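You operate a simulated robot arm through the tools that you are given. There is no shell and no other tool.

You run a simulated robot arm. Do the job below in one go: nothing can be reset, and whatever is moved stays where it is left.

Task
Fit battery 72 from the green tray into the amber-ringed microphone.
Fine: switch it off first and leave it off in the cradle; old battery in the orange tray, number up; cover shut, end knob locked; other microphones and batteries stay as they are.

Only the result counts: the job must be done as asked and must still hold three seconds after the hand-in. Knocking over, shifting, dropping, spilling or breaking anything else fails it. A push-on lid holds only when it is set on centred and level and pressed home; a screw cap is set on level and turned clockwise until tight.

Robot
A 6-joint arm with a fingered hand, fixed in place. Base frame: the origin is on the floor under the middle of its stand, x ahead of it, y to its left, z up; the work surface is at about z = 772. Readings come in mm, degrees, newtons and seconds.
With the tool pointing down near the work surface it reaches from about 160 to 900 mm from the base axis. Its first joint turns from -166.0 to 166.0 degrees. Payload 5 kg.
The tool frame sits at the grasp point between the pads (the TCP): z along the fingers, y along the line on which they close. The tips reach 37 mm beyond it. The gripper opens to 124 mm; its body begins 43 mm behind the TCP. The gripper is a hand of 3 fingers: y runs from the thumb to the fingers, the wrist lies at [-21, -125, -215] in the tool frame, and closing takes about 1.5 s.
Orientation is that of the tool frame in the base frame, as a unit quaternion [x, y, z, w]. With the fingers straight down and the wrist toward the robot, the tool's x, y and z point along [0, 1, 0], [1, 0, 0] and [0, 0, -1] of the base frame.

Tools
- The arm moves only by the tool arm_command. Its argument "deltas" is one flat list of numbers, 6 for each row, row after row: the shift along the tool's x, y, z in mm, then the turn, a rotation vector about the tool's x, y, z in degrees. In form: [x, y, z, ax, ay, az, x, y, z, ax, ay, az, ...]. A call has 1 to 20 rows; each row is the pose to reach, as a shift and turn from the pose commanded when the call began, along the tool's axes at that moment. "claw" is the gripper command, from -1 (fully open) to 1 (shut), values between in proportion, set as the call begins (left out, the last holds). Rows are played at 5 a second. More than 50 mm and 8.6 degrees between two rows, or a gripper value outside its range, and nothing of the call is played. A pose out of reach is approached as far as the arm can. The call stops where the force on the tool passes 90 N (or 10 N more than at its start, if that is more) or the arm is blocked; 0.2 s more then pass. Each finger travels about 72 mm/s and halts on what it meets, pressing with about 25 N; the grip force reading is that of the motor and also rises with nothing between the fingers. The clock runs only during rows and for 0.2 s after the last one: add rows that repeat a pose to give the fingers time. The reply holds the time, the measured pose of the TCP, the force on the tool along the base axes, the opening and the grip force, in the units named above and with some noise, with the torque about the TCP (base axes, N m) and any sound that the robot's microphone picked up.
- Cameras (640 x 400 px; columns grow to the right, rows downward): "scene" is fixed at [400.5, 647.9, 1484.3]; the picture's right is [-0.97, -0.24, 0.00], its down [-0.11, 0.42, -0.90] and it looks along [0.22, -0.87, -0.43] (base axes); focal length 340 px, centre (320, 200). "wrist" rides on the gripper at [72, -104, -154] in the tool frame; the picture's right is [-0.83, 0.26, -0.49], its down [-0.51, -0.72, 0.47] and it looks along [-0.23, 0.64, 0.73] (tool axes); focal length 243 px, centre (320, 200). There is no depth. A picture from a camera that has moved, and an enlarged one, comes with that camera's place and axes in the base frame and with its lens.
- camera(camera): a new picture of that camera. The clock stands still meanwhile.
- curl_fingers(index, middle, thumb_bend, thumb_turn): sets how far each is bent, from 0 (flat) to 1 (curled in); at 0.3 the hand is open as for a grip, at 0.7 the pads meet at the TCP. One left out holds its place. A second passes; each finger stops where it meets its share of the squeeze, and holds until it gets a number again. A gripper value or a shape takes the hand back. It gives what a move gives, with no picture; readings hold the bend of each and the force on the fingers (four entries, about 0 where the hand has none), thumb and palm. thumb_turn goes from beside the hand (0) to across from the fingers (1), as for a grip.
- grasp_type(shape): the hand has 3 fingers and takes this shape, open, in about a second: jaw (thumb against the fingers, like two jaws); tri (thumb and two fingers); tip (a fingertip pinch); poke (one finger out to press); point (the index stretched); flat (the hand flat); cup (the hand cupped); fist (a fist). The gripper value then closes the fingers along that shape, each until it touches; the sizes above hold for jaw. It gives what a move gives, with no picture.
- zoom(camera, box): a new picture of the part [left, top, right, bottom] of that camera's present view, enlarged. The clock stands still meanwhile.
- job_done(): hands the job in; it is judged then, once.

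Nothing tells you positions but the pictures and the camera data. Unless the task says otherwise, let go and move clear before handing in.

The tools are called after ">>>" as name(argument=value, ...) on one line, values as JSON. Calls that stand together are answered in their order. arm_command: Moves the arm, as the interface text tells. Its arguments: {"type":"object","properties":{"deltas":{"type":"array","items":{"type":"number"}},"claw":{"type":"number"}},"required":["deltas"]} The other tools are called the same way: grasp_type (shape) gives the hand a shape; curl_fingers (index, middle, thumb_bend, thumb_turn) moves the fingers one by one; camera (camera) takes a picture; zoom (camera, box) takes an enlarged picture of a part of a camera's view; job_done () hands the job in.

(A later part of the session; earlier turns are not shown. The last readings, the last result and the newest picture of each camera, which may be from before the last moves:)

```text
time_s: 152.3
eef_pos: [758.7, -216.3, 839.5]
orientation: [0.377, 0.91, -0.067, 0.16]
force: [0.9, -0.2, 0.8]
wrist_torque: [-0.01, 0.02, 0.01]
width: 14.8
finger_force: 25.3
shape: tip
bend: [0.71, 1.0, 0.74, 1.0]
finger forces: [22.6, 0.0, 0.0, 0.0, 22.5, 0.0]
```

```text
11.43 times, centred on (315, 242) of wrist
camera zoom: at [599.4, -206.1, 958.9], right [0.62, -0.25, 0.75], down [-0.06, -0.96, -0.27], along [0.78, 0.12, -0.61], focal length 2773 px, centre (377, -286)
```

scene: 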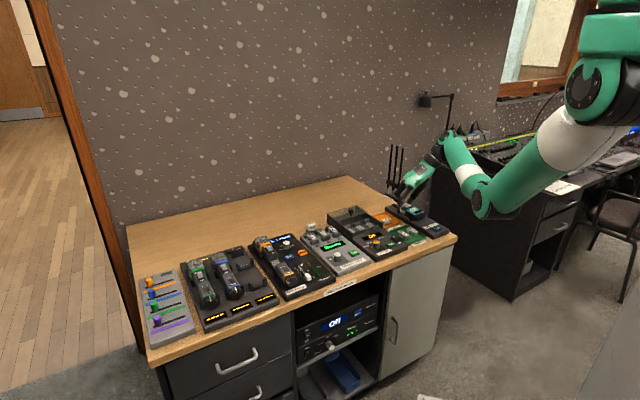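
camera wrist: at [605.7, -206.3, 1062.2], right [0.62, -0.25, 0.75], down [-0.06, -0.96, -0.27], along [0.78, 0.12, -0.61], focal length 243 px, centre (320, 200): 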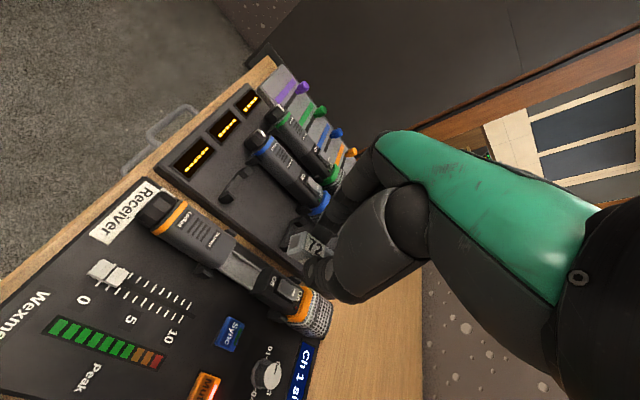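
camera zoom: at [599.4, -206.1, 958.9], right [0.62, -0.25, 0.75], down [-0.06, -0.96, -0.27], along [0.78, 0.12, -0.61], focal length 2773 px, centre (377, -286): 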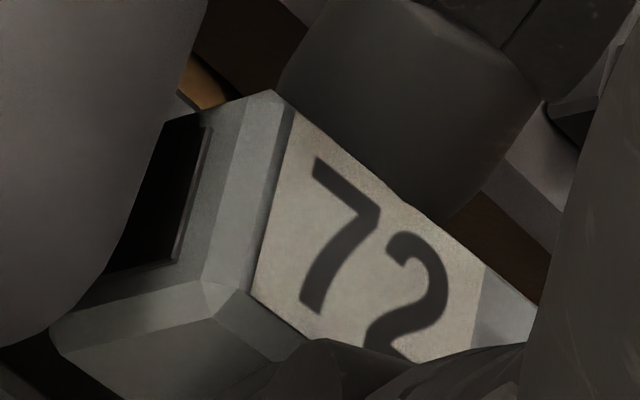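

I measure about 5° of remaining rotation. I'll turn the held battery by that much, shift 2.5 mm toward the front and 1.9 mm left, and check before lowering.

>>> arm_command(deltas=[1.2, 1, -0.4, 0.84, 0, 2.3, 2.35, 1.9, -0.86, 1.68, 0, 4.6, 2.35, 1.9, -0.86, 1.68, 0, 4.6])

>>> zoom(camera="wrist", box=[250, 190, 350, 290])

>>> zoom(camera="scene", box=[264, 242, 290, 268])

```text
time_s: 153.1
eef_pos: [758.9, -213.3, 838.5]
orientation: [0.415, 0.893, -0.074, 0.157]
force: [-1.4, -0.7, 0.1]
wrist_torque: [-0.04, 0.03, -0.04]
width: 14.7
finger_force: 25.1
shape: tip
bend: [0.71, 1.0, 0.74, 1.0]
finger forces: [22.6, 0.0, 0.1, 0.0, 22.4, 0.0]
```

```text
4.00 times, centred on (300, 240) of wrist
camera zoom: at [600.7, -189.3, 959.2], right [0.59, -0.3, 0.75], down [-0.14, -0.95, -0.27], along [0.79, 0.05, -0.61], focal length 970 px, centre (400, 40)
```

zoom: 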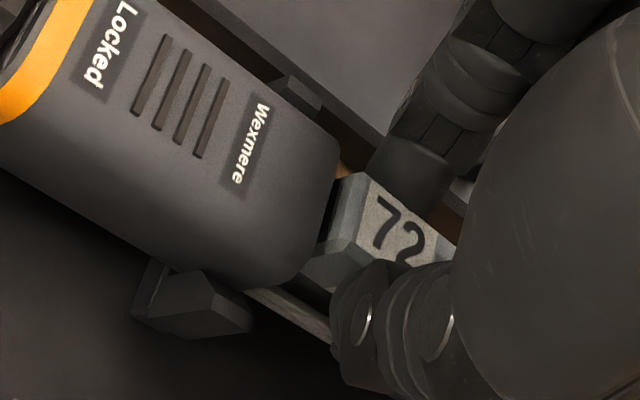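

```text
15.38 times, centred on (277, 255) of scene
camera zoom: at [400.5, 647.9, 1484.3], right [-0.97, -0.24, 0.0], down [-0.11, 0.42, -0.9], along [0.22, -0.87, -0.43], focal length 5229 px, centre (982, -646)
```

zoom: 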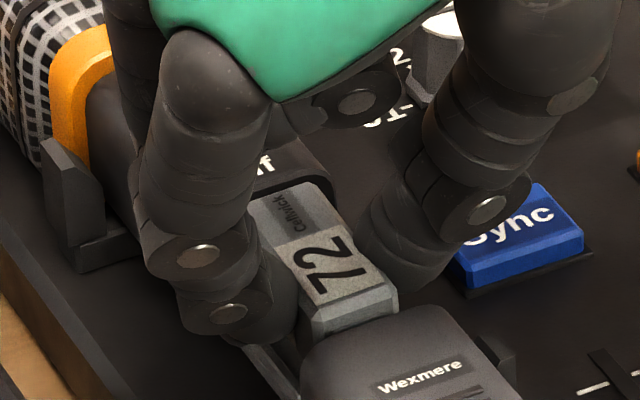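

>>> arm_command(deltas=[0.7, 0, 1.9, 0, 0, 0, 1.4, 0, 3.8, 0, 0, 0])

>>> arm_command(deltas=[0.35, 0, 0.95, 0, 0, 0, 0.7, 0, 1.9, 0, 0, 0])

>>> zoom(camera="wrist", box=[270, 210, 340, 280])

>>> zoom(camera="scene", box=[264, 242, 290, 268])

```text
time_s: 153.7
eef_pos: [758.6, -211.8, 834.7]
orientation: [0.415, 0.893, -0.074, 0.157]
force: [0.1, 0.1, 0.0]
wrist_torque: [0.0, 0.01, -0.02]
width: 14.6
finger_force: 25.5
shape: tip
bend: [0.71, 1.0, 0.74, 1.0]
finger forces: [22.5, 0.0, 0.1, 0.1, 22.5, 0.1]
```

```text
time_s: 154.3
eef_pos: [757.1, -212.9, 833.8]
orientation: [0.415, 0.893, -0.073, 0.157]
force: [0.0, 0.0, -0.4]
wrist_torque: [0.03, 0.01, -0.01]
width: 14.7
finger_force: 25.1
shape: tip
bend: [0.71, 1.0, 0.74, 1.0]
finger forces: [22.5, 0.1, 0.1, 0.1, 22.6, 0.0]
```

```text
5.71 times, centred on (305, 245) of wrist
camera zoom: at [600.7, -189.1, 952.9], right [0.59, -0.3, 0.75], down [-0.14, -0.95, -0.27], along [0.79, 0.05, -0.61], focal length 1386 px, centre (406, -57)
```

zoom: 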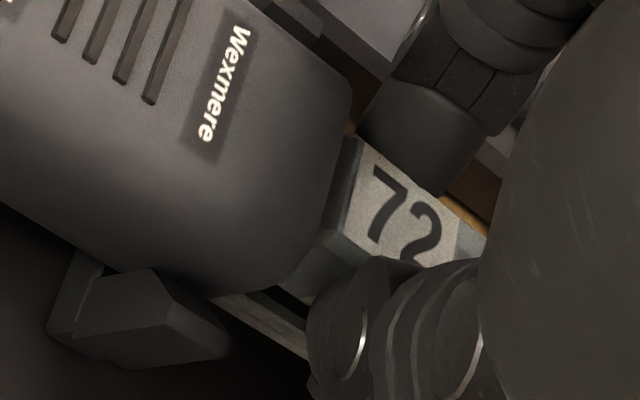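

```text
15.38 times, centred on (277, 255) of scene
camera zoom: at [400.5, 647.9, 1484.3], right [-0.97, -0.24, 0.0], down [-0.11, 0.42, -0.9], along [0.22, -0.87, -0.43], focal length 5229 px, centre (982, -646)
```

zoom: 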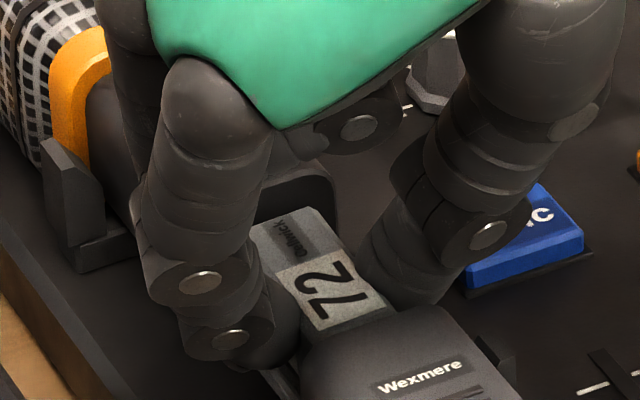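

>>> arm_command(deltas=[0.35, 0, 0.95, 0, 0, 0, 0.7, 0, 1.9, 0, 0, 0])

>>> arm_command(deltas=[0.35, 0, 0.95, 0, 0, 0, 0.7, 0, 1.9, 0, 0, 0])

>>> zoom(camera="scene", box=[264, 242, 290, 268])

```text
time_s: 154.9
eef_pos: [758.3, -212.4, 832.4]
orientation: [0.416, 0.893, -0.073, 0.157]
force: [-0.6, -0.6, -0.3]
wrist_torque: [0.01, 0.03, 0.01]
width: 14.7
finger_force: 24.8
shape: tip
bend: [0.71, 1.0, 0.74, 1.0]
finger forces: [22.5, 0.0, 0.0, 0.1, 22.7, 0.0]
```

```text
time_s: 155.5
eef_pos: [756.6, -211.8, 831.0]
orientation: [0.416, 0.893, -0.073, 0.158]
force: [-2.4, 0.3, 7.3]
wrist_torque: [0.01, 0.01, -0.02]
width: 15.0
finger_force: 24.9
shape: tip
bend: [0.71, 1.0, 0.74, 1.0]
finger forces: [23.3, 0.0, 0.0, 0.0, 25.5, 0.1]
```

```text
15.38 times, centred on (277, 255) of scene
camera zoom: at [400.5, 647.9, 1484.3], right [-0.97, -0.24, 0.0], down [-0.11, 0.42, -0.9], along [0.22, -0.87, -0.43], focal length 5229 px, centre (982, -646)
```

zoom: 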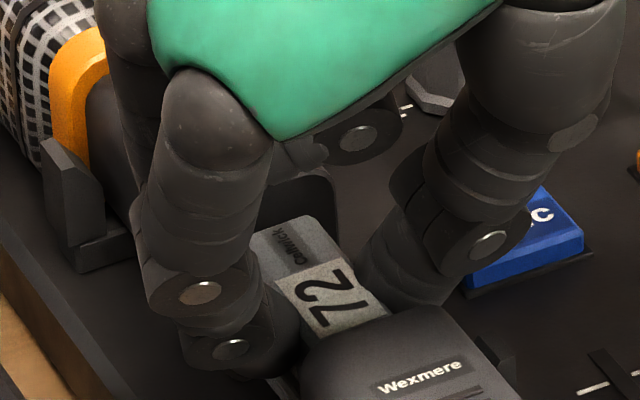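

>>> arm_command(deltas=[-0.3, 0, -0.7, 0, 0, 0, -0.3, 0, -0.7, 0, 0, 0, -0.3, 0, -0.7, 0, 0, 0], claw=0.62)

>>> arm_command(deltas=[0, 0, 0, 0, 0, 0, -1.4, 0, -3.8, 0, 0, 0, -8, 0, -22, 0, 0, 0, -17, 0, -47, 0, 0, 0, -27, 0, -75, 0, 0, 0, -31, 0, -85, 0, 0, 0])

>>> zoom(camera="scene", box=[262, 242, 290, 270])

>>> zoom(camera="wrist", box=[200, 200, 320, 320])

```text
time_s: 156.3
eef_pos: [757.2, -212.7, 830.1]
orientation: [0.415, 0.893, -0.073, 0.156]
force: [0.2, -0.4, 0.0]
wrist_torque: [-0.03, 0.03, 0.0]
width: 23.7
finger_force: 0.0
shape: tip
bend: [0.72, 0.98, 0.74, 1.0]
finger forces: [0.1, 0.0, 0.0, 0.1, 0.0, 0.1]
```

```text
time_s: 157.7
eef_pos: [758.8, -212.5, 921.8]
orientation: [0.416, 0.892, -0.073, 0.158]
force: [0.8, -0.2, 0.5]
wrist_torque: [0.02, 0.0, -0.05]
width: 23.8
finger_force: 0.1
shape: tip
bend: [0.72, 0.98, 0.74, 1.0]
finger forces: [0.0, 0.0, 0.1, 0.1, 0.0, 0.0]
```

```text
14.29 times, centred on (276, 256) of scene
camera zoom: at [400.5, 647.9, 1484.3], right [-0.97, -0.24, 0.0], down [-0.11, 0.42, -0.9], along [0.22, -0.87, -0.43], focal length 4855 px, centre (949, -600)
```

zoom: 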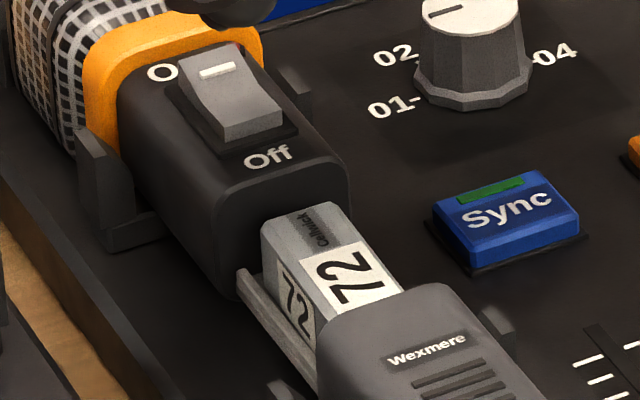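

```text
3.33 times, centred on (260, 260) of wrist
camera zoom: at [600.4, -189.0, 1040.3], right [0.59, -0.3, 0.75], down [-0.14, -0.95, -0.27], along [0.79, 0.05, -0.61], focal length 809 px, centre (520, 0)
```

zoom: 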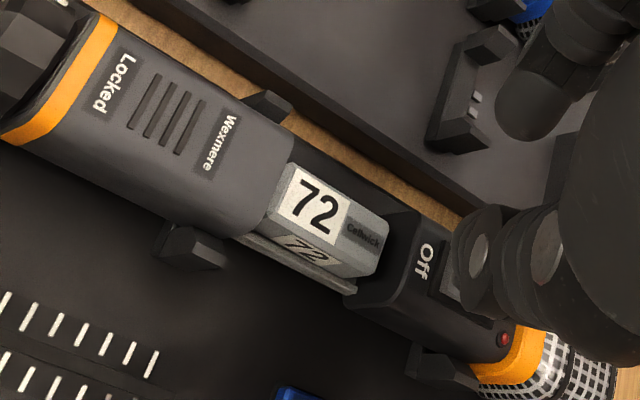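

Battery 72 now sits squarely between the rails, matching how 22 sat. Next I'll close the cover by pushing on the knob's face, so I'll move to the front and close the jaw into a solid pusher.

>>> arm_command(deltas=[35, -5.7, -12.7, 0, 0, 0, 70, -11.4, -25.4, -0.84, 0, -2.3, 105, -17.1, -38.1, -1.68, 0, -4.6, 139.7, -22.8, -50.8, -1.68, 0, -4.6, 139.7, -22.8, -50.8, -1.68, 0, -4.6])

>>> grasp_type(shape="jaw")

>>> arm_command(deltas=[0, 0, 0, 0, 0, 0, 0, 0, 0, 0, 0, 0, 0, 0, 0, 0, 0, 0, 0, 0, 0, 0, 0, 0, 0, 0, 0, 0, 0, 0, 0, 0, 0, 0, 0, 0, 0, 0, 0, 0, 0, 0, 0, 0, 0, 0, 0, 0], claw=1)

>>> camera(camera="wrist")

>>> zoom(camera="scene", box=[240, 215, 330, 305])

```text
time_s: 158.9
eef_pos: [645.3, -112.9, 921.1]
orientation: [0.377, 0.91, -0.067, 0.16]
force: [-0.8, -0.3, 0.3]
wrist_torque: [0.02, 0.0, 0.05]
width: 23.5
finger_force: 0.1
shape: tip
bend: [0.72, 0.98, 0.74, 1.0]
finger forces: [0.0, 0.0, 0.0, 0.0, 0.0, 0.1]
```

```text
time_s: 159.8
eef_pos: [646.5, -113.7, 920.9]
orientation: [0.377, 0.91, -0.067, 0.16]
force: [-1.3, -0.9, -0.2]
wrist_torque: [0.04, -0.07, -0.01]
width: 123.9
finger_force: 0.1
shape: jaw
bend: [0.3, 0.3, 0.3, 0.98]
finger forces: [0.0, 0.0, 0.0, 0.0, 0.0, 0.0]
```

```text
time_s: 161.6
eef_pos: [645.2, -114.0, 919.5]
orientation: [0.377, 0.91, -0.067, 0.161]
force: [-0.6, -0.8, 0.5]
wrist_torque: [0.01, 0.03, -0.02]
width: 0.1
finger_force: 25.1
shape: jaw
bend: [0.7, 0.7, 0.57, 1.0]
finger forces: [0.0, 0.0, 0.0, 0.0, 0.0, 0.1]
```

```text
taken
camera wrist: at [486.4, -103.1, 1040.0], right [0.62, -0.25, 0.75], down [-0.06, -0.96, -0.27], along [0.78, 0.12, -0.61], focal length 243 px, centre (320, 200)
```

wrist: 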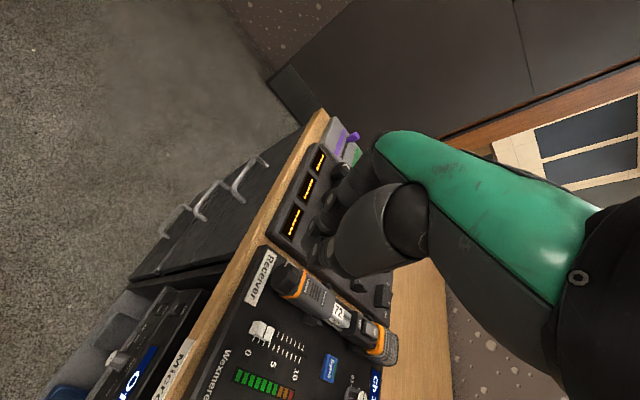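

```text
4.44 times, centred on (285, 260) of scene
camera zoom: at [400.5, 647.9, 1484.3], right [-0.97, -0.24, 0.0], down [-0.11, 0.42, -0.9], along [0.22, -0.87, -0.43], focal length 1511 px, centre (476, -67)
```

zoom: 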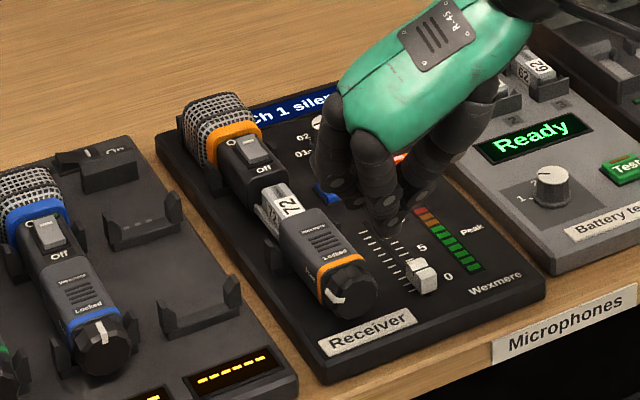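

>>> arm_command(deltas=[10, 0, 28, 0, 0, 0, 20, 0, 56, 0, 0, 0, 28, 0, 77, 0, 0, 0, 32, 0, 88, 0, 0, 0, 32, 0, 88, 0, 0, 0])

>>> zoom(camera="wrist", box=[230, 150, 430, 350])

>>> zoom(camera="scene", box=[255, 235, 325, 305])

```text
time_s: 162.8
eef_pos: [645.8, -113.1, 826.5]
orientation: [0.377, 0.91, -0.067, 0.16]
force: [0.4, 0.2, 0.4]
wrist_torque: [0.02, -0.01, 0.03]
width: 0.2
finger_force: 25.5
shape: jaw
bend: [0.7, 0.7, 0.57, 1.0]
finger forces: [0.0, 0.0, 0.0, 0.0, 0.0, 0.1]
```

```text
2.00 times, centred on (330, 250) of wrist
camera zoom: at [485.9, -103.2, 946.3], right [0.62, -0.25, 0.75], down [-0.06, -0.96, -0.27], along [0.78, 0.12, -0.61], focal length 485 px, centre (300, 100)
```

zoom: 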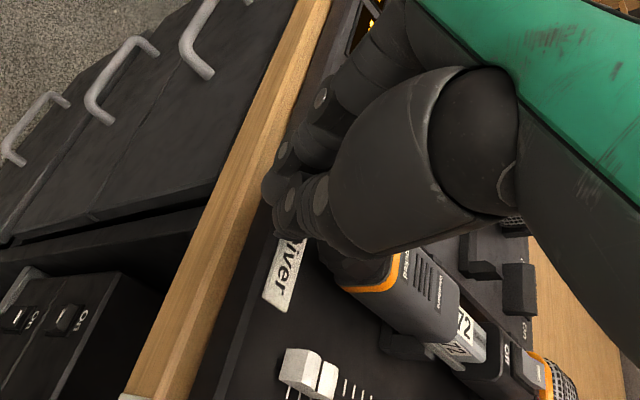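

```text
5.71 times, centred on (290, 270) of scene
camera zoom: at [400.5, 647.9, 1484.3], right [-0.97, -0.24, 0.0], down [-0.11, 0.42, -0.9], along [0.22, -0.87, -0.43], focal length 1942 px, centre (491, -200)
```

zoom: 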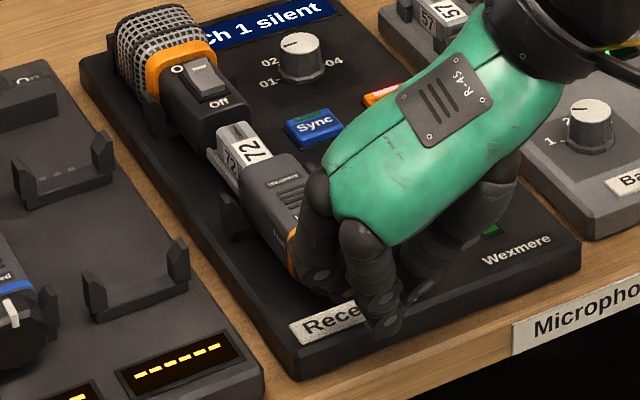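

I'll push the knob toward the head in steps, watching the force.

>>> arm_command(deltas=[-4.7, 0, 1.7, 0, 0, 0, -9.4, 0, 3.4, 0, 0, 0, -14.1, 0, 5.1, 0, 0, 0, -18.8, 0, 6.8, 0, 0, 0])

>>> zoom(camera="scene", box=[255, 235, 315, 295])

```text
time_s: 163.8
eef_pos: [658.3, -126.9, 827.3]
orientation: [0.377, 0.91, -0.067, 0.16]
force: [-0.7, 0.4, 0.6]
wrist_torque: [0.01, 0.0, 0.03]
width: 0.0
finger_force: 25.1
shape: jaw
bend: [0.7, 0.7, 0.57, 1.0]
finger forces: [0.0, 0.0, 0.0, 0.0, 0.1, 0.0]
```

```text
6.67 times, centred on (285, 265) of scene
camera zoom: at [400.5, 647.9, 1484.3], right [-0.97, -0.24, 0.0], down [-0.11, 0.42, -0.9], along [0.22, -0.87, -0.43], focal length 2266 px, centre (553, -233)
```

zoom: 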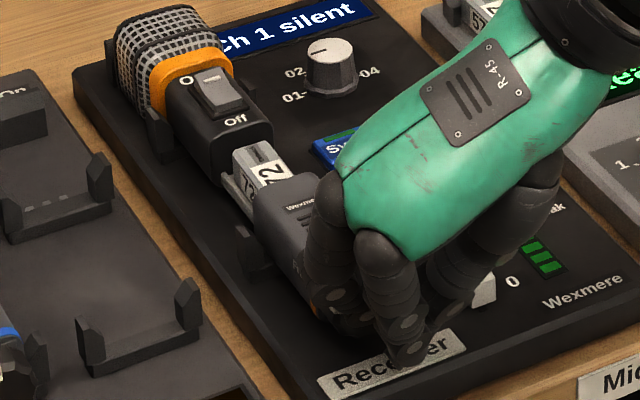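

>>> arm_command(deltas=[-2.35, 0, 0.85, 0, 0, 0, -4.7, 0, 1.7, 0, 0, 0, -7, 0, 2.6, 0, 0, 0, -9.4, 0, 3.4, 0, 0, 0])

>>> zoom(camera="scene", box=[258, 238, 308, 288])

>>> zoom(camera="wrist", box=[250, 150, 450, 350])

```text
time_s: 164.8
eef_pos: [666.6, -135.4, 827.4]
orientation: [0.377, 0.91, -0.067, 0.16]
force: [0.9, 1.6, 0.9]
wrist_torque: [-0.02, 0.02, 0.02]
width: 0.0
finger_force: 25.1
shape: jaw
bend: [0.7, 0.7, 0.57, 1.0]
finger forces: [0.1, 0.0, 0.0, 0.1, 0.0, 0.1]
```

```text
8.00 times, centred on (283, 263) of scene
camera zoom: at [400.5, 647.9, 1484.3], right [-0.97, -0.24, 0.0], down [-0.11, 0.42, -0.9], along [0.22, -0.87, -0.43], focal length 2719 px, centre (616, -304)
```

zoom: 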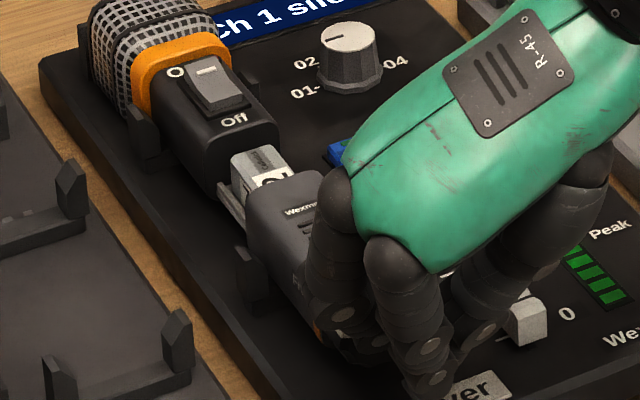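

```text
2.00 times, centred on (350, 250) of wrist
camera zoom: at [507.1, -124.8, 946.2], right [0.62, -0.25, 0.75], down [-0.06, -0.96, -0.27], along [0.78, 0.12, -0.61], focal length 485 px, centre (260, 100)
```

zoom: 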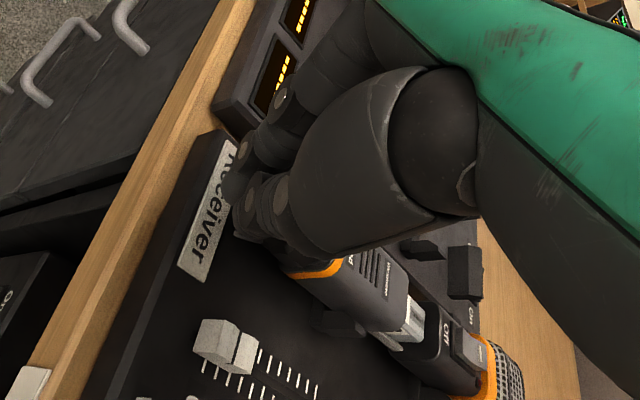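

The sleeve is sliding back over the battery with almost no resistance. I'll continue.

>>> arm_command(deltas=[-3.8, 0, 1.4, 0, 0, 0, -7.5, 0, 2.7, 0, 0, 0, -11.3, 0, 4.1, 0, 0, 0, -15, 0, 5.5, 0, 0, 0, -18.8, 0, 6.8, 0, 0, 0])

>>> zoom(camera="scene", box=[258, 238, 308, 288])

>>> zoom(camera="wrist", box=[250, 150, 450, 350])

```text
time_s: 166.0
eef_pos: [680.6, -148.3, 825.5]
orientation: [0.378, 0.909, -0.067, 0.161]
force: [-0.2, 0.7, 0.7]
wrist_torque: [0.0, 0.02, 0.01]
width: 0.2
finger_force: 24.9
shape: jaw
bend: [0.7, 0.7, 0.57, 1.0]
finger forces: [0.1, 0.1, 0.0, 0.0, 0.0, 0.0]
```

```text
8.00 times, centred on (283, 263) of scene
camera zoom: at [400.5, 647.9, 1484.3], right [-0.97, -0.24, 0.0], down [-0.11, 0.42, -0.9], along [0.22, -0.87, -0.43], focal length 2719 px, centre (616, -304)
```

zoom: 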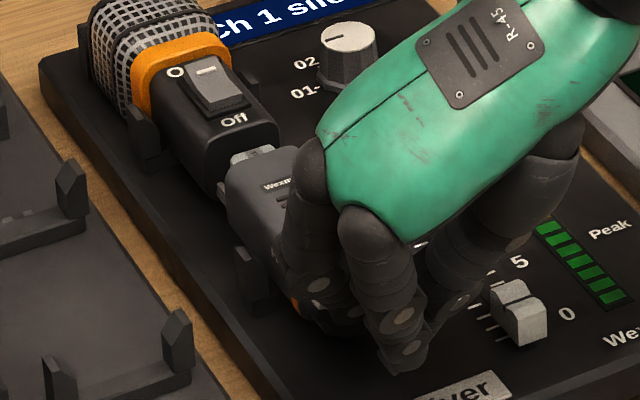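

```text
2.00 times, centred on (350, 250) of wrist
camera zoom: at [521.8, -139.1, 946.2], right [0.62, -0.25, 0.75], down [-0.06, -0.96, -0.27], along [0.78, 0.12, -0.61], focal length 485 px, centre (260, 100)
```

zoom: 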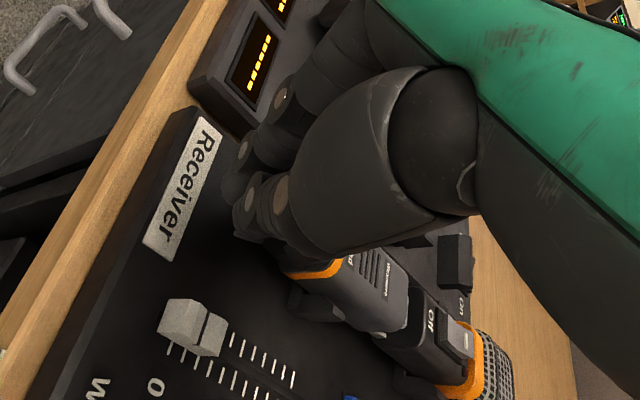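

>>> arm_command(deltas=[-2.8, 0, 1, 0, 0, 0, -5.6, 0, 2, 0, 0, 0, -8.5, 0, 3.1, 0, 0, 0, -11.3, 0, 4.1, 0, 0, 0])

>>> zoom(camera="scene", box=[258, 238, 298, 278])

```text
time_s: 167.0
eef_pos: [688.1, -158.2, 827.8]
orientation: [0.378, 0.91, -0.066, 0.16]
force: [0.0, -0.1, 1.5]
wrist_torque: [0.0, 0.05, 0.01]
width: 0.0
finger_force: 25.3
shape: jaw
bend: [0.7, 0.7, 0.57, 1.0]
finger forces: [0.0, 0.0, 0.0, 0.0, 0.0, 0.0]
```

```text
10.00 times, centred on (278, 258) of scene
camera zoom: at [400.5, 647.9, 1484.3], right [-0.97, -0.24, 0.0], down [-0.11, 0.42, -0.9], along [0.22, -0.87, -0.43], focal length 3399 px, centre (740, -380)
```

zoom: 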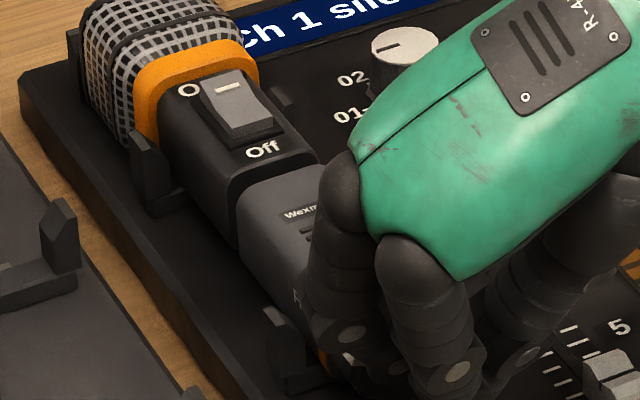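

>>> arm_command(deltas=[-2.4, 0, 0.85, 0, 0, 0, -4.7, 0, 1.7, 0, 0, 0, -7, 0, 2.55, 0, 0, 0])

>>> arm_command(deltas=[-1.4, 0, 0.5, 0, 0, 0, -2.8, 0, 1, 0, 0, 0])

>>> zoom(camera="scene", box=[258, 238, 298, 278])

```text
time_s: 167.8
eef_pos: [694.7, -163.4, 826.5]
orientation: [0.377, 0.91, -0.066, 0.16]
force: [-0.5, 0.5, -0.4]
wrist_torque: [0.04, 0.06, 0.01]
width: 0.2
finger_force: 25.1
shape: jaw
bend: [0.7, 0.7, 0.57, 1.0]
finger forces: [0.0, 0.0, 0.0, 0.0, 0.0, 0.0]
```

```text
time_s: 168.4
eef_pos: [696.9, -165.4, 826.8]
orientation: [0.376, 0.91, -0.066, 0.16]
force: [-1.4, 1.6, 0.0]
wrist_torque: [0.06, 0.03, 0.05]
width: 0.0
finger_force: 25.1
shape: jaw
bend: [0.7, 0.7, 0.57, 1.0]
finger forces: [0.1, 0.0, 0.0, 0.0, 0.0, 0.0]
```

```text
10.00 times, centred on (278, 258) of scene
camera zoom: at [400.5, 647.9, 1484.3], right [-0.97, -0.24, 0.0], down [-0.11, 0.42, -0.9], along [0.22, -0.87, -0.43], focal length 3399 px, centre (740, -380)
```

zoom: 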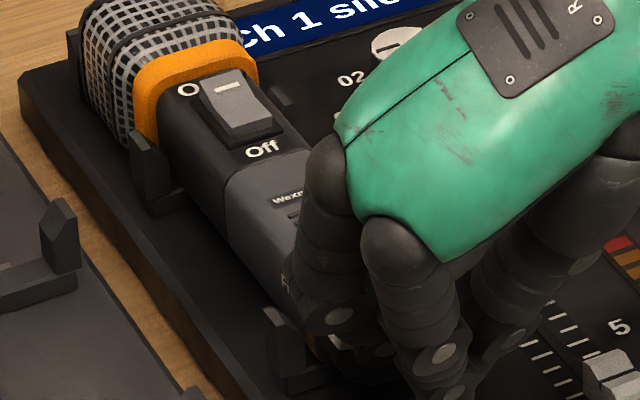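

>>> arm_command(deltas=[-0.94, 0, 0.34, 0, 0, 0, -1.88, 0, 0.68, 0, 0, 0])

>>> arm_command(deltas=[-0.94, 0, 0.34, 0, 0, 0, -1.88, 0, 0.68, 0, 0, 0])

>>> zoom(camera="scene", box=[258, 238, 298, 278])

```text
time_s: 169.0
eef_pos: [697.3, -166.3, 827.1]
orientation: [0.376, 0.91, -0.067, 0.16]
force: [-1.0, 0.7, -0.1]
wrist_torque: [0.03, 0.04, 0.0]
width: 0.0
finger_force: 25.5
shape: jaw
bend: [0.7, 0.7, 0.57, 1.0]
finger forces: [0.0, 0.0, 0.0, 0.0, 0.0, 0.1]
```

```text
time_s: 169.6
eef_pos: [698.0, -167.4, 826.6]
orientation: [0.377, 0.91, -0.066, 0.159]
force: [-4.9, 5.1, 1.7]
wrist_torque: [0.13, 0.05, 0.0]
width: 0.3
finger_force: 24.6
shape: jaw
bend: [0.7, 0.7, 0.57, 1.0]
finger forces: [0.0, 0.1, 0.0, 0.1, 0.0, 0.0]
```

```text
10.00 times, centred on (278, 258) of scene
camera zoom: at [400.5, 647.9, 1484.3], right [-0.97, -0.24, 0.0], down [-0.11, 0.42, -0.9], along [0.22, -0.87, -0.43], focal length 3399 px, centre (740, -380)
```

zoom: 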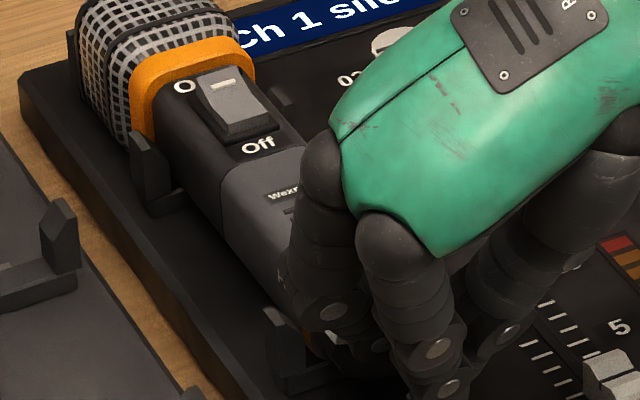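

The cover is flush against the body and the whole microphone just started to nudge, so it's fully shut. I'll back off and take a look.

>>> arm_command(deltas=[9.4, 0, -3.4, 0, 0, 0, 28, 0, -10, 0, 0, 0, 37.6, 0, -30, 0, 0, 0, 37.6, 0, -70, 0, 0, 0, 37.6, -40, -100, 0, 0, 0, 37.6, -80, -110, 0, 0, 0])

>>> zoom(camera="scene", box=[250, 232, 300, 280])

>>> zoom(camera="scene", box=[262, 242, 292, 272])

>>> camera(camera="wrist")

```text
time_s: 171.0
eef_pos: [589.5, -172.2, 919.7]
orientation: [0.377, 0.91, -0.066, 0.16]
force: [-0.8, -0.3, -0.3]
wrist_torque: [0.01, 0.02, 0.01]
width: 0.3
finger_force: 24.6
shape: jaw
bend: [0.7, 0.7, 0.57, 1.0]
finger forces: [0.0, 0.0, 0.0, 0.0, 0.0, 0.0]
```

```text
8.33 times, centred on (275, 256) of scene
camera zoom: at [400.5, 647.9, 1484.3], right [-0.97, -0.24, 0.0], down [-0.11, 0.42, -0.9], along [0.22, -0.87, -0.43], focal length 2832 px, centre (695, -267)
```

zoom: 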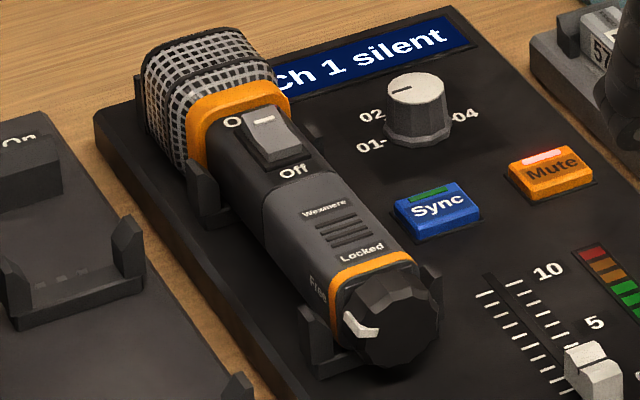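

```text
13.33 times, centred on (277, 257) of scene
camera zoom: at [400.5, 647.9, 1484.3], right [-0.97, -0.24, 0.0], down [-0.11, 0.42, -0.9], along [0.22, -0.87, -0.43], focal length 4532 px, centre (893, -560)
```

zoom: 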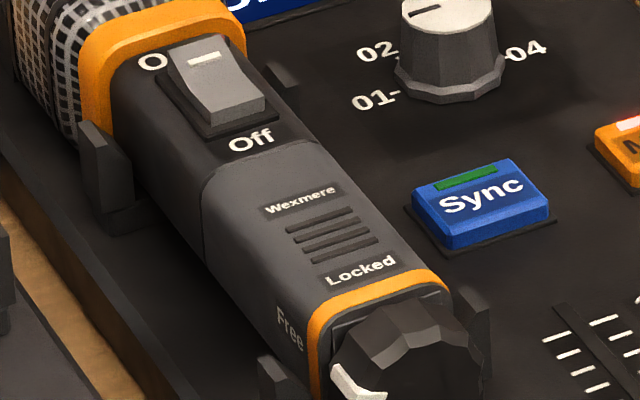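

```text
taken
camera wrist: at [430.3, -162.4, 1038.2], right [0.62, -0.25, 0.75], down [-0.06, -0.96, -0.27], along [0.78, 0.12, -0.61], focal length 243 px, centre (320, 200)
```

wrist: 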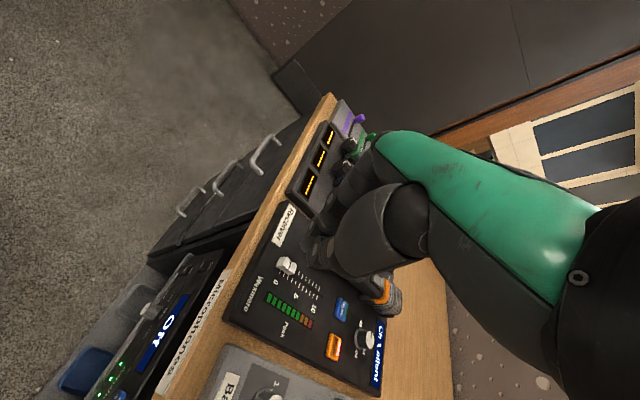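

The cover is fully closed again. Now the knob must go back from Free (9 o'clock) to Locked (12 o'clock). I'll return to the upright orientation with the index finger extended.

>>> arm_command(deltas=[0, 0, -10, 0, 7, 0, 0, 0, -20, 0, 14, 0, 0, 0, -20, 0, 20, 0, 0, 0, -20, 0, 20, 0], claw=-0.5)

>>> arm_command(deltas=[0, 0, 0, 0, 0, 8, 0, 0, 0, 0, 0, 16, 0, 0, 0, 0, 0, 24, 0, 0, 0, 0, 0, 32, 0, 0, 0, 0, 0, 40, 0, 0, 0, 0, 0, 48, 0, 0, 0, 0, 0, 56, 0, 0, 0, 0, 0, 64, 0, 0, 0, 0, 0, 72, 0, 0, 0, 0, 0, 80, 0, 0, 0, 0, 0, 88, 0, 0, 0, 0, 0, 90, 0, 0, 0, 0, 0, 90])

>>> grasp_type(shape="poke")

>>> curl_fingers(index=0.7, middle=1.0, thumb_bend=1.0)

>>> camera(camera="wrist")

>>> zoom(camera="scene", box=[250, 190, 340, 290])

```text
time_s: 172.0
eef_pos: [585.3, -168.1, 937.2]
orientation: [0.383, 0.924, 0.0, 0.0]
force: [0.1, -0.5, -0.2]
wrist_torque: [-0.01, 0.02, 0.01]
width: 92.9
finger_force: 0.1
shape: jaw
bend: [0.27, 0.36, 0.55, 0.99]
finger forces: [0.0, 0.0, 0.0, 0.1, 0.1, 0.0]
```

```text
time_s: 174.8
eef_pos: [586.4, -168.1, 936.0]
orientation: [0.924, 0.382, -0.001, 0.0]
force: [0.3, -0.5, 0.4]
wrist_torque: [0.01, -0.02, 0.01]
width: 92.9
finger_force: 0.1
shape: jaw
bend: [0.27, 0.36, 0.55, 0.99]
finger forces: [0.0, 0.0, 0.0, 0.0, 0.1, 0.0]
```

```text
time_s: 175.7
eef_pos: [585.6, -168.0, 936.1]
orientation: [0.924, 0.383, -0.001, 0.0]
force: [0.3, -0.5, 0.9]
wrist_torque: [-0.02, 0.01, -0.02]
width: 0.0
finger_force: 0.0
shape: poke
bend: [0.7, 0.7, 1.0, 1.0]
finger forces: [0.1, 0.0, 0.0, 0.0, 0.0, 0.0]
```

```text
time_s: 176.7
eef_pos: [587.3, -167.0, 935.8]
orientation: [0.924, 0.382, 0.0, 0.001]
force: [0.2, 0.7, -0.8]
wrist_torque: [0.0, -0.01, 0.01]
width: 33.8
finger_force: 0.1
shape: fingers
bend: [0.29, 1.0, 1.0, 1.0]
finger forces: [0.1, 0.1, 0.1, 0.0, 0.1, 0.1]
```

```text
taken
camera wrist: at [563.8, -44.6, 1089.8], right [-0.4, -0.77, 0.49], down [-0.87, 0.15, -0.47], along [0.29, -0.62, -0.73], focal length 243 px, centre (320, 200)
```

wrist: 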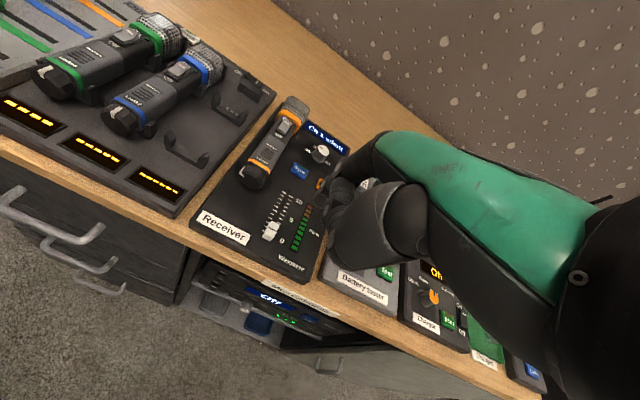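

```text
4.00 times, centred on (295, 240) of scene
camera zoom: at [400.5, 647.9, 1484.3], right [-0.97, -0.24, 0.0], down [-0.11, 0.42, -0.9], along [0.22, -0.87, -0.43], focal length 1360 px, centre (420, 40)
```

zoom: 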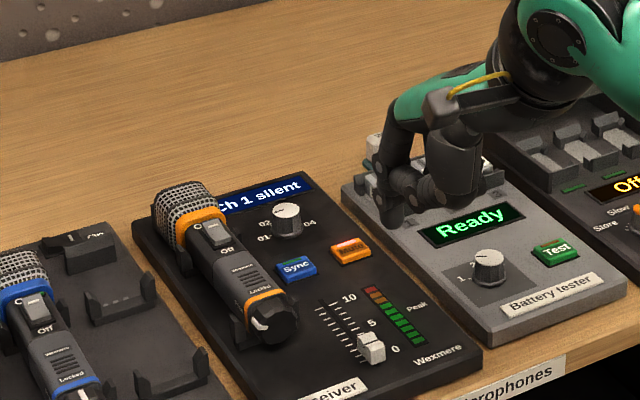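

>>> zoom(camera="wrist", box=[225, 90, 325, 200])

>>> zoom(camera="scene", box=[272, 252, 296, 276])

```text
3.64 times, centred on (275, 145) of wrist
camera zoom: at [563.8, -44.6, 1089.8], right [-0.4, -0.77, 0.49], down [-0.87, 0.15, -0.47], along [0.29, -0.62, -0.73], focal length 882 px, centre (484, 400)
```

zoom: 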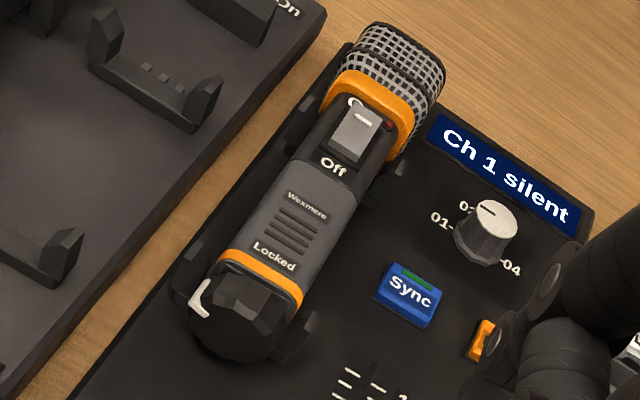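

```text
16.00 times, centred on (284, 264) of scene
camera zoom: at [400.5, 647.9, 1484.3], right [-0.97, -0.24, 0.0], down [-0.11, 0.42, -0.9], along [0.22, -0.87, -0.43], focal length 5438 px, centre (896, -824)
```

zoom: 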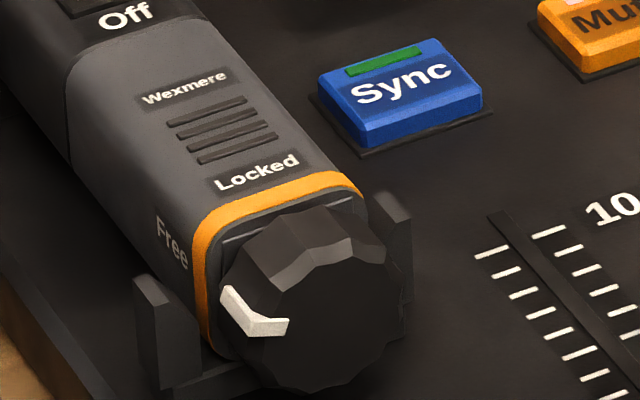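

The rib is at 9 o'clock. I'll turn the knob clockwise by pressing on top and dragging right, which should bring the rib up to where I can push it home. First I'll position over the knob's upper left.

>>> arm_command(deltas=[30, 18, 10, 0, 0, 0, 60, 37, 30, 0, 0, 0, 93, 55, 56, 0, 0, 0, 93, 55, 70, 0, 0, 0, 93, 55, 78, 0, 0, 0, 93, 55, 78, 0, 0, 0])

>>> zoom(camera="wrist", box=[260, 130, 370, 240])

>>> zoom(camera="scene", box=[265, 240, 305, 280])

```text
time_s: 178.1
eef_pos: [691.1, -141.0, 857.6]
orientation: [0.924, 0.383, 0.001, 0.0]
force: [-0.3, 0.3, -0.8]
wrist_torque: [-0.01, -0.04, -0.01]
width: 33.5
finger_force: 0.1
shape: fingers
bend: [0.29, 1.0, 1.0, 1.0]
finger forces: [0.0, 0.1, 0.1, 0.0, 0.0, 0.0]
```

```text
3.64 times, centred on (315, 185) of wrist
camera zoom: at [668.3, -17.7, 1011.0], right [-0.4, -0.77, 0.49], down [-0.87, 0.15, -0.47], along [0.29, -0.62, -0.73], focal length 882 px, centre (338, 254)
```

zoom: 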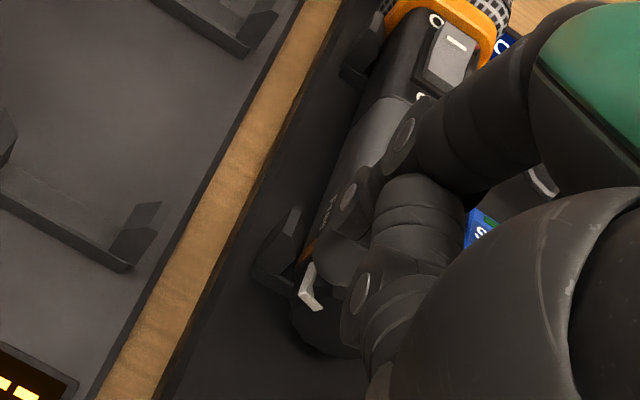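

```text
10.00 times, centred on (285, 260) of scene
camera zoom: at [400.5, 647.9, 1484.3], right [-0.97, -0.24, 0.0], down [-0.11, 0.42, -0.9], along [0.22, -0.87, -0.43], focal length 3399 px, centre (670, -400)
```

zoom: 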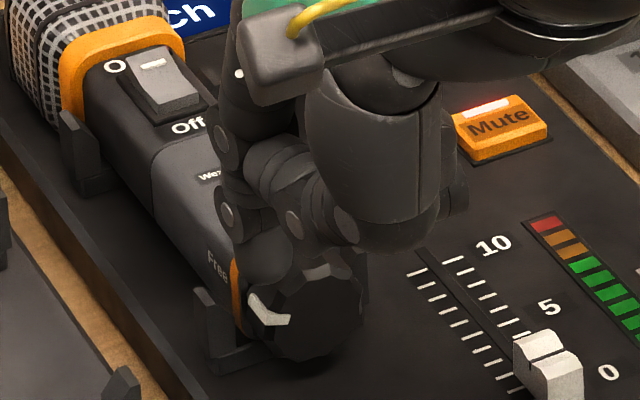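

>>> arm_command(deltas=[0, 0, 2, 0, 0, 0, 0, 0, 4, 0, 0, 0])

>>> arm_command(deltas=[0, 0, 1, 0, 0, 0, 0, 0, 2, 0, 0, 0])

>>> arm_command(deltas=[0, 0, 1, 0, 0, 0, 0, 0, 2, 0, 0, 0])

```text
time_s: 178.7
eef_pos: [690.6, -141.2, 854.5]
orientation: [0.924, 0.383, 0.0, -0.001]
force: [-0.2, 0.0, 0.0]
wrist_torque: [-0.05, -0.02, 0.01]
width: 33.1
finger_force: 0.2
shape: fingers
bend: [0.29, 1.0, 1.0, 1.0]
finger forces: [0.0, 0.0, 0.0, 0.0, 0.1, 0.0]
```

```text
time_s: 179.3
eef_pos: [691.4, -139.9, 851.6]
orientation: [0.924, 0.383, 0.0, 0.0]
force: [-0.3, -1.1, -0.1]
wrist_torque: [-0.01, 0.01, -0.01]
width: 33.0
finger_force: 0.0
shape: fingers
bend: [0.29, 1.0, 1.0, 1.0]
finger forces: [0.1, 0.0, 0.1, 0.0, 0.0, 0.0]
```

```text
time_s: 179.9
eef_pos: [690.7, -140.8, 850.5]
orientation: [0.924, 0.383, 0.0, 0.0]
force: [-0.4, 0.2, -0.1]
wrist_torque: [-0.01, -0.02, 0.05]
width: 33.0
finger_force: 0.1
shape: fingers
bend: [0.29, 1.0, 1.0, 1.0]
finger forces: [0.1, 0.1, 0.0, 0.0, 0.1, 0.1]
```

>>> arm_command(deltas=[0, 0, 1, 0, 0, 0, 0, 0, 2, 0, 0, 0])

>>> arm_command(deltas=[0, 0, 1, 0, 0, 0, 0, 0, 2, 0, 0, 0])

>>> zoom(camera="scene", box=[270, 245, 300, 275])

```text
time_s: 180.5
eef_pos: [691.5, -140.5, 848.8]
orientation: [0.924, 0.382, 0.001, 0.0]
force: [1.3, 2.3, 3.1]
wrist_torque: [-0.09, -0.25, 0.18]
width: 32.9
finger_force: 1.6
shape: fingers
bend: [0.29, 1.0, 1.0, 1.0]
finger forces: [4.4, 0.0, 0.1, 0.0, 0.1, 0.0]
```

```text
time_s: 181.1
eef_pos: [690.0, -139.8, 847.0]
orientation: [0.924, 0.383, 0.001, 0.0]
force: [4.8, 3.9, 6.5]
wrist_torque: [-0.05, -0.43, 0.37]
width: 32.8
finger_force: 4.5
shape: fingers
bend: [0.29, 1.0, 1.0, 1.0]
finger forces: [8.2, 0.1, 0.0, 0.0, 0.0, 0.1]
```

```text
13.33 times, centred on (285, 260) of scene
camera zoom: at [400.5, 647.9, 1484.3], right [-0.97, -0.24, 0.0], down [-0.11, 0.42, -0.9], along [0.22, -0.87, -0.43], focal length 4532 px, centre (787, -600)
```

zoom: 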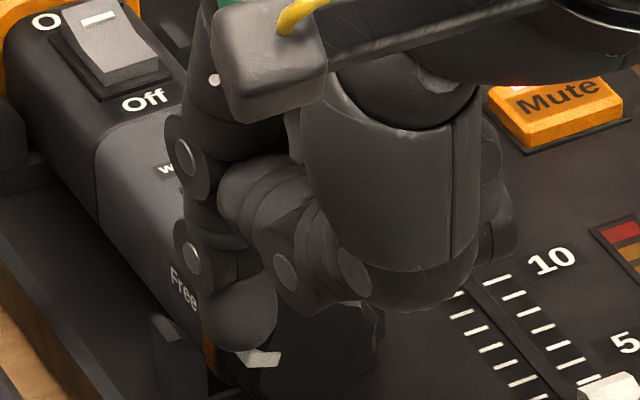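

>>> arm_command(deltas=[-1.6, 0, -1.5, 0, 0, 0, -3.4, 0, -2.9, 0, 0, 0, -5.25, 0, -4.1, 0, 0, 0, -7.2, 0, -5.2, 0, 0, 0, -9.3, 0, -6, 0, 0, 0, -11.4, 0, -6.7, 0, 0, 0, -13.6, 0, -7.1, 0, 0, 0])

>>> zoom(camera="scene", box=[270, 245, 300, 275])

```text
time_s: 182.7
eef_pos: [680.8, -150.5, 853.3]
orientation: [0.924, 0.383, 0.001, 0.0]
force: [2.4, 2.9, 11.9]
wrist_torque: [-0.32, -0.66, 0.22]
width: 33.3
finger_force: 5.9
shape: fingers
bend: [0.29, 1.0, 1.0, 1.0]
finger forces: [11.2, 0.0, 0.1, 0.0, 0.0, 0.1]
```

```text
13.33 times, centred on (285, 260) of scene
camera zoom: at [400.5, 647.9, 1484.3], right [-0.97, -0.24, 0.0], down [-0.11, 0.42, -0.9], along [0.22, -0.87, -0.43], focal length 4532 px, centre (787, -600)
```

zoom: 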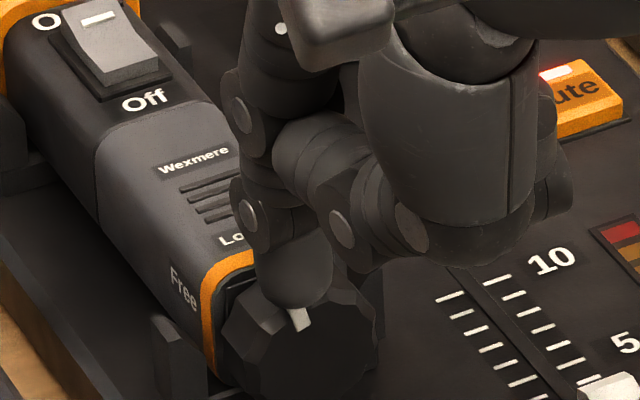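

The knob is turning with the drag and the rib is almost at the top. I'll continue a few more millimetres and check.

>>> arm_command(deltas=[-2.2, 0, -0.2, 0, 0, 0, -4.4, 0, -0.4, 0, 0, 0, -6.6, 0, -0.2, 0, 0, 0])

>>> zoom(camera="scene", box=[270, 245, 300, 275])

```text
time_s: 183.5
eef_pos: [676.2, -154.3, 855.1]
orientation: [0.924, 0.382, 0.001, 0.001]
force: [1.5, 2.5, 11.4]
wrist_torque: [-0.27, -0.7, 0.2]
width: 32.9
finger_force: 5.0
shape: fingers
bend: [0.29, 1.0, 1.0, 1.0]
finger forces: [10.8, 0.0, 0.0, 0.0, 0.0, 0.0]
```

```text
13.33 times, centred on (285, 260) of scene
camera zoom: at [400.5, 647.9, 1484.3], right [-0.97, -0.24, 0.0], down [-0.11, 0.42, -0.9], along [0.22, -0.87, -0.43], focal length 4532 px, centre (787, -600)
```

zoom: 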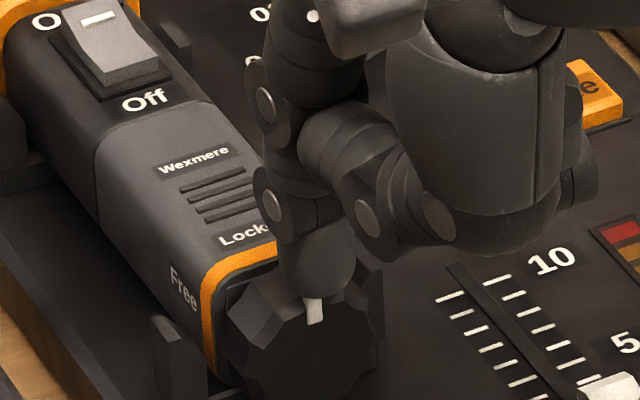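

>>> arm_command(deltas=[0, 0, -5, 0, 0, 0, 0, 0, -25, 0, 0, 0, 0, -20, -55, 0, 0, 0, -40, -30, -70, 0, 0, 0, -80, -40, -80, 0, 0, 0])

>>> zoom(camera="scene", box=[268, 248, 298, 276])

>>> camera(camera="wrist")

```text
time_s: 184.7
eef_pos: [591.4, -184.0, 933.9]
orientation: [0.924, 0.382, 0.0, 0.0]
force: [-0.2, 0.1, 0.1]
wrist_torque: [0.02, -0.03, -0.03]
width: 32.2
finger_force: 0.2
shape: fingers
bend: [0.29, 1.0, 1.0, 1.0]
finger forces: [0.0, 0.0, 0.1, 0.1, 0.0, 0.0]
```

```text
14.29 times, centred on (283, 262) of scene
camera zoom: at [400.5, 647.9, 1484.3], right [-0.97, -0.24, 0.0], down [-0.11, 0.42, -0.9], along [0.22, -0.87, -0.43], focal length 4855 px, centre (849, -686)
```

zoom: 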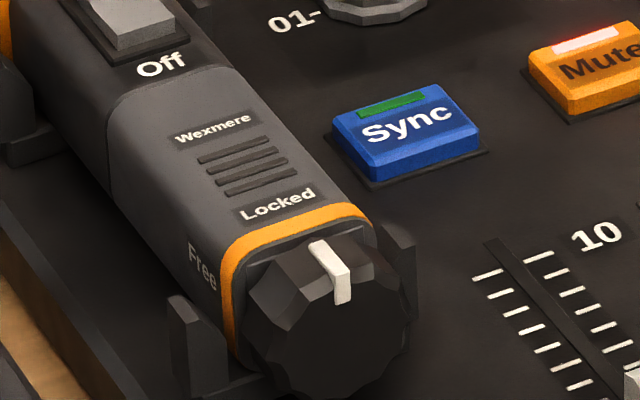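

```text
taken
camera wrist: at [568.4, -60.7, 1087.5], right [-0.4, -0.77, 0.49], down [-0.87, 0.15, -0.47], along [0.29, -0.62, -0.73], focal length 243 px, centre (320, 200)
```

wrist: 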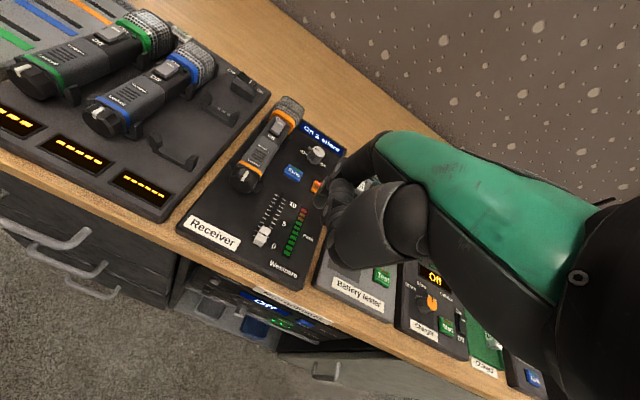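

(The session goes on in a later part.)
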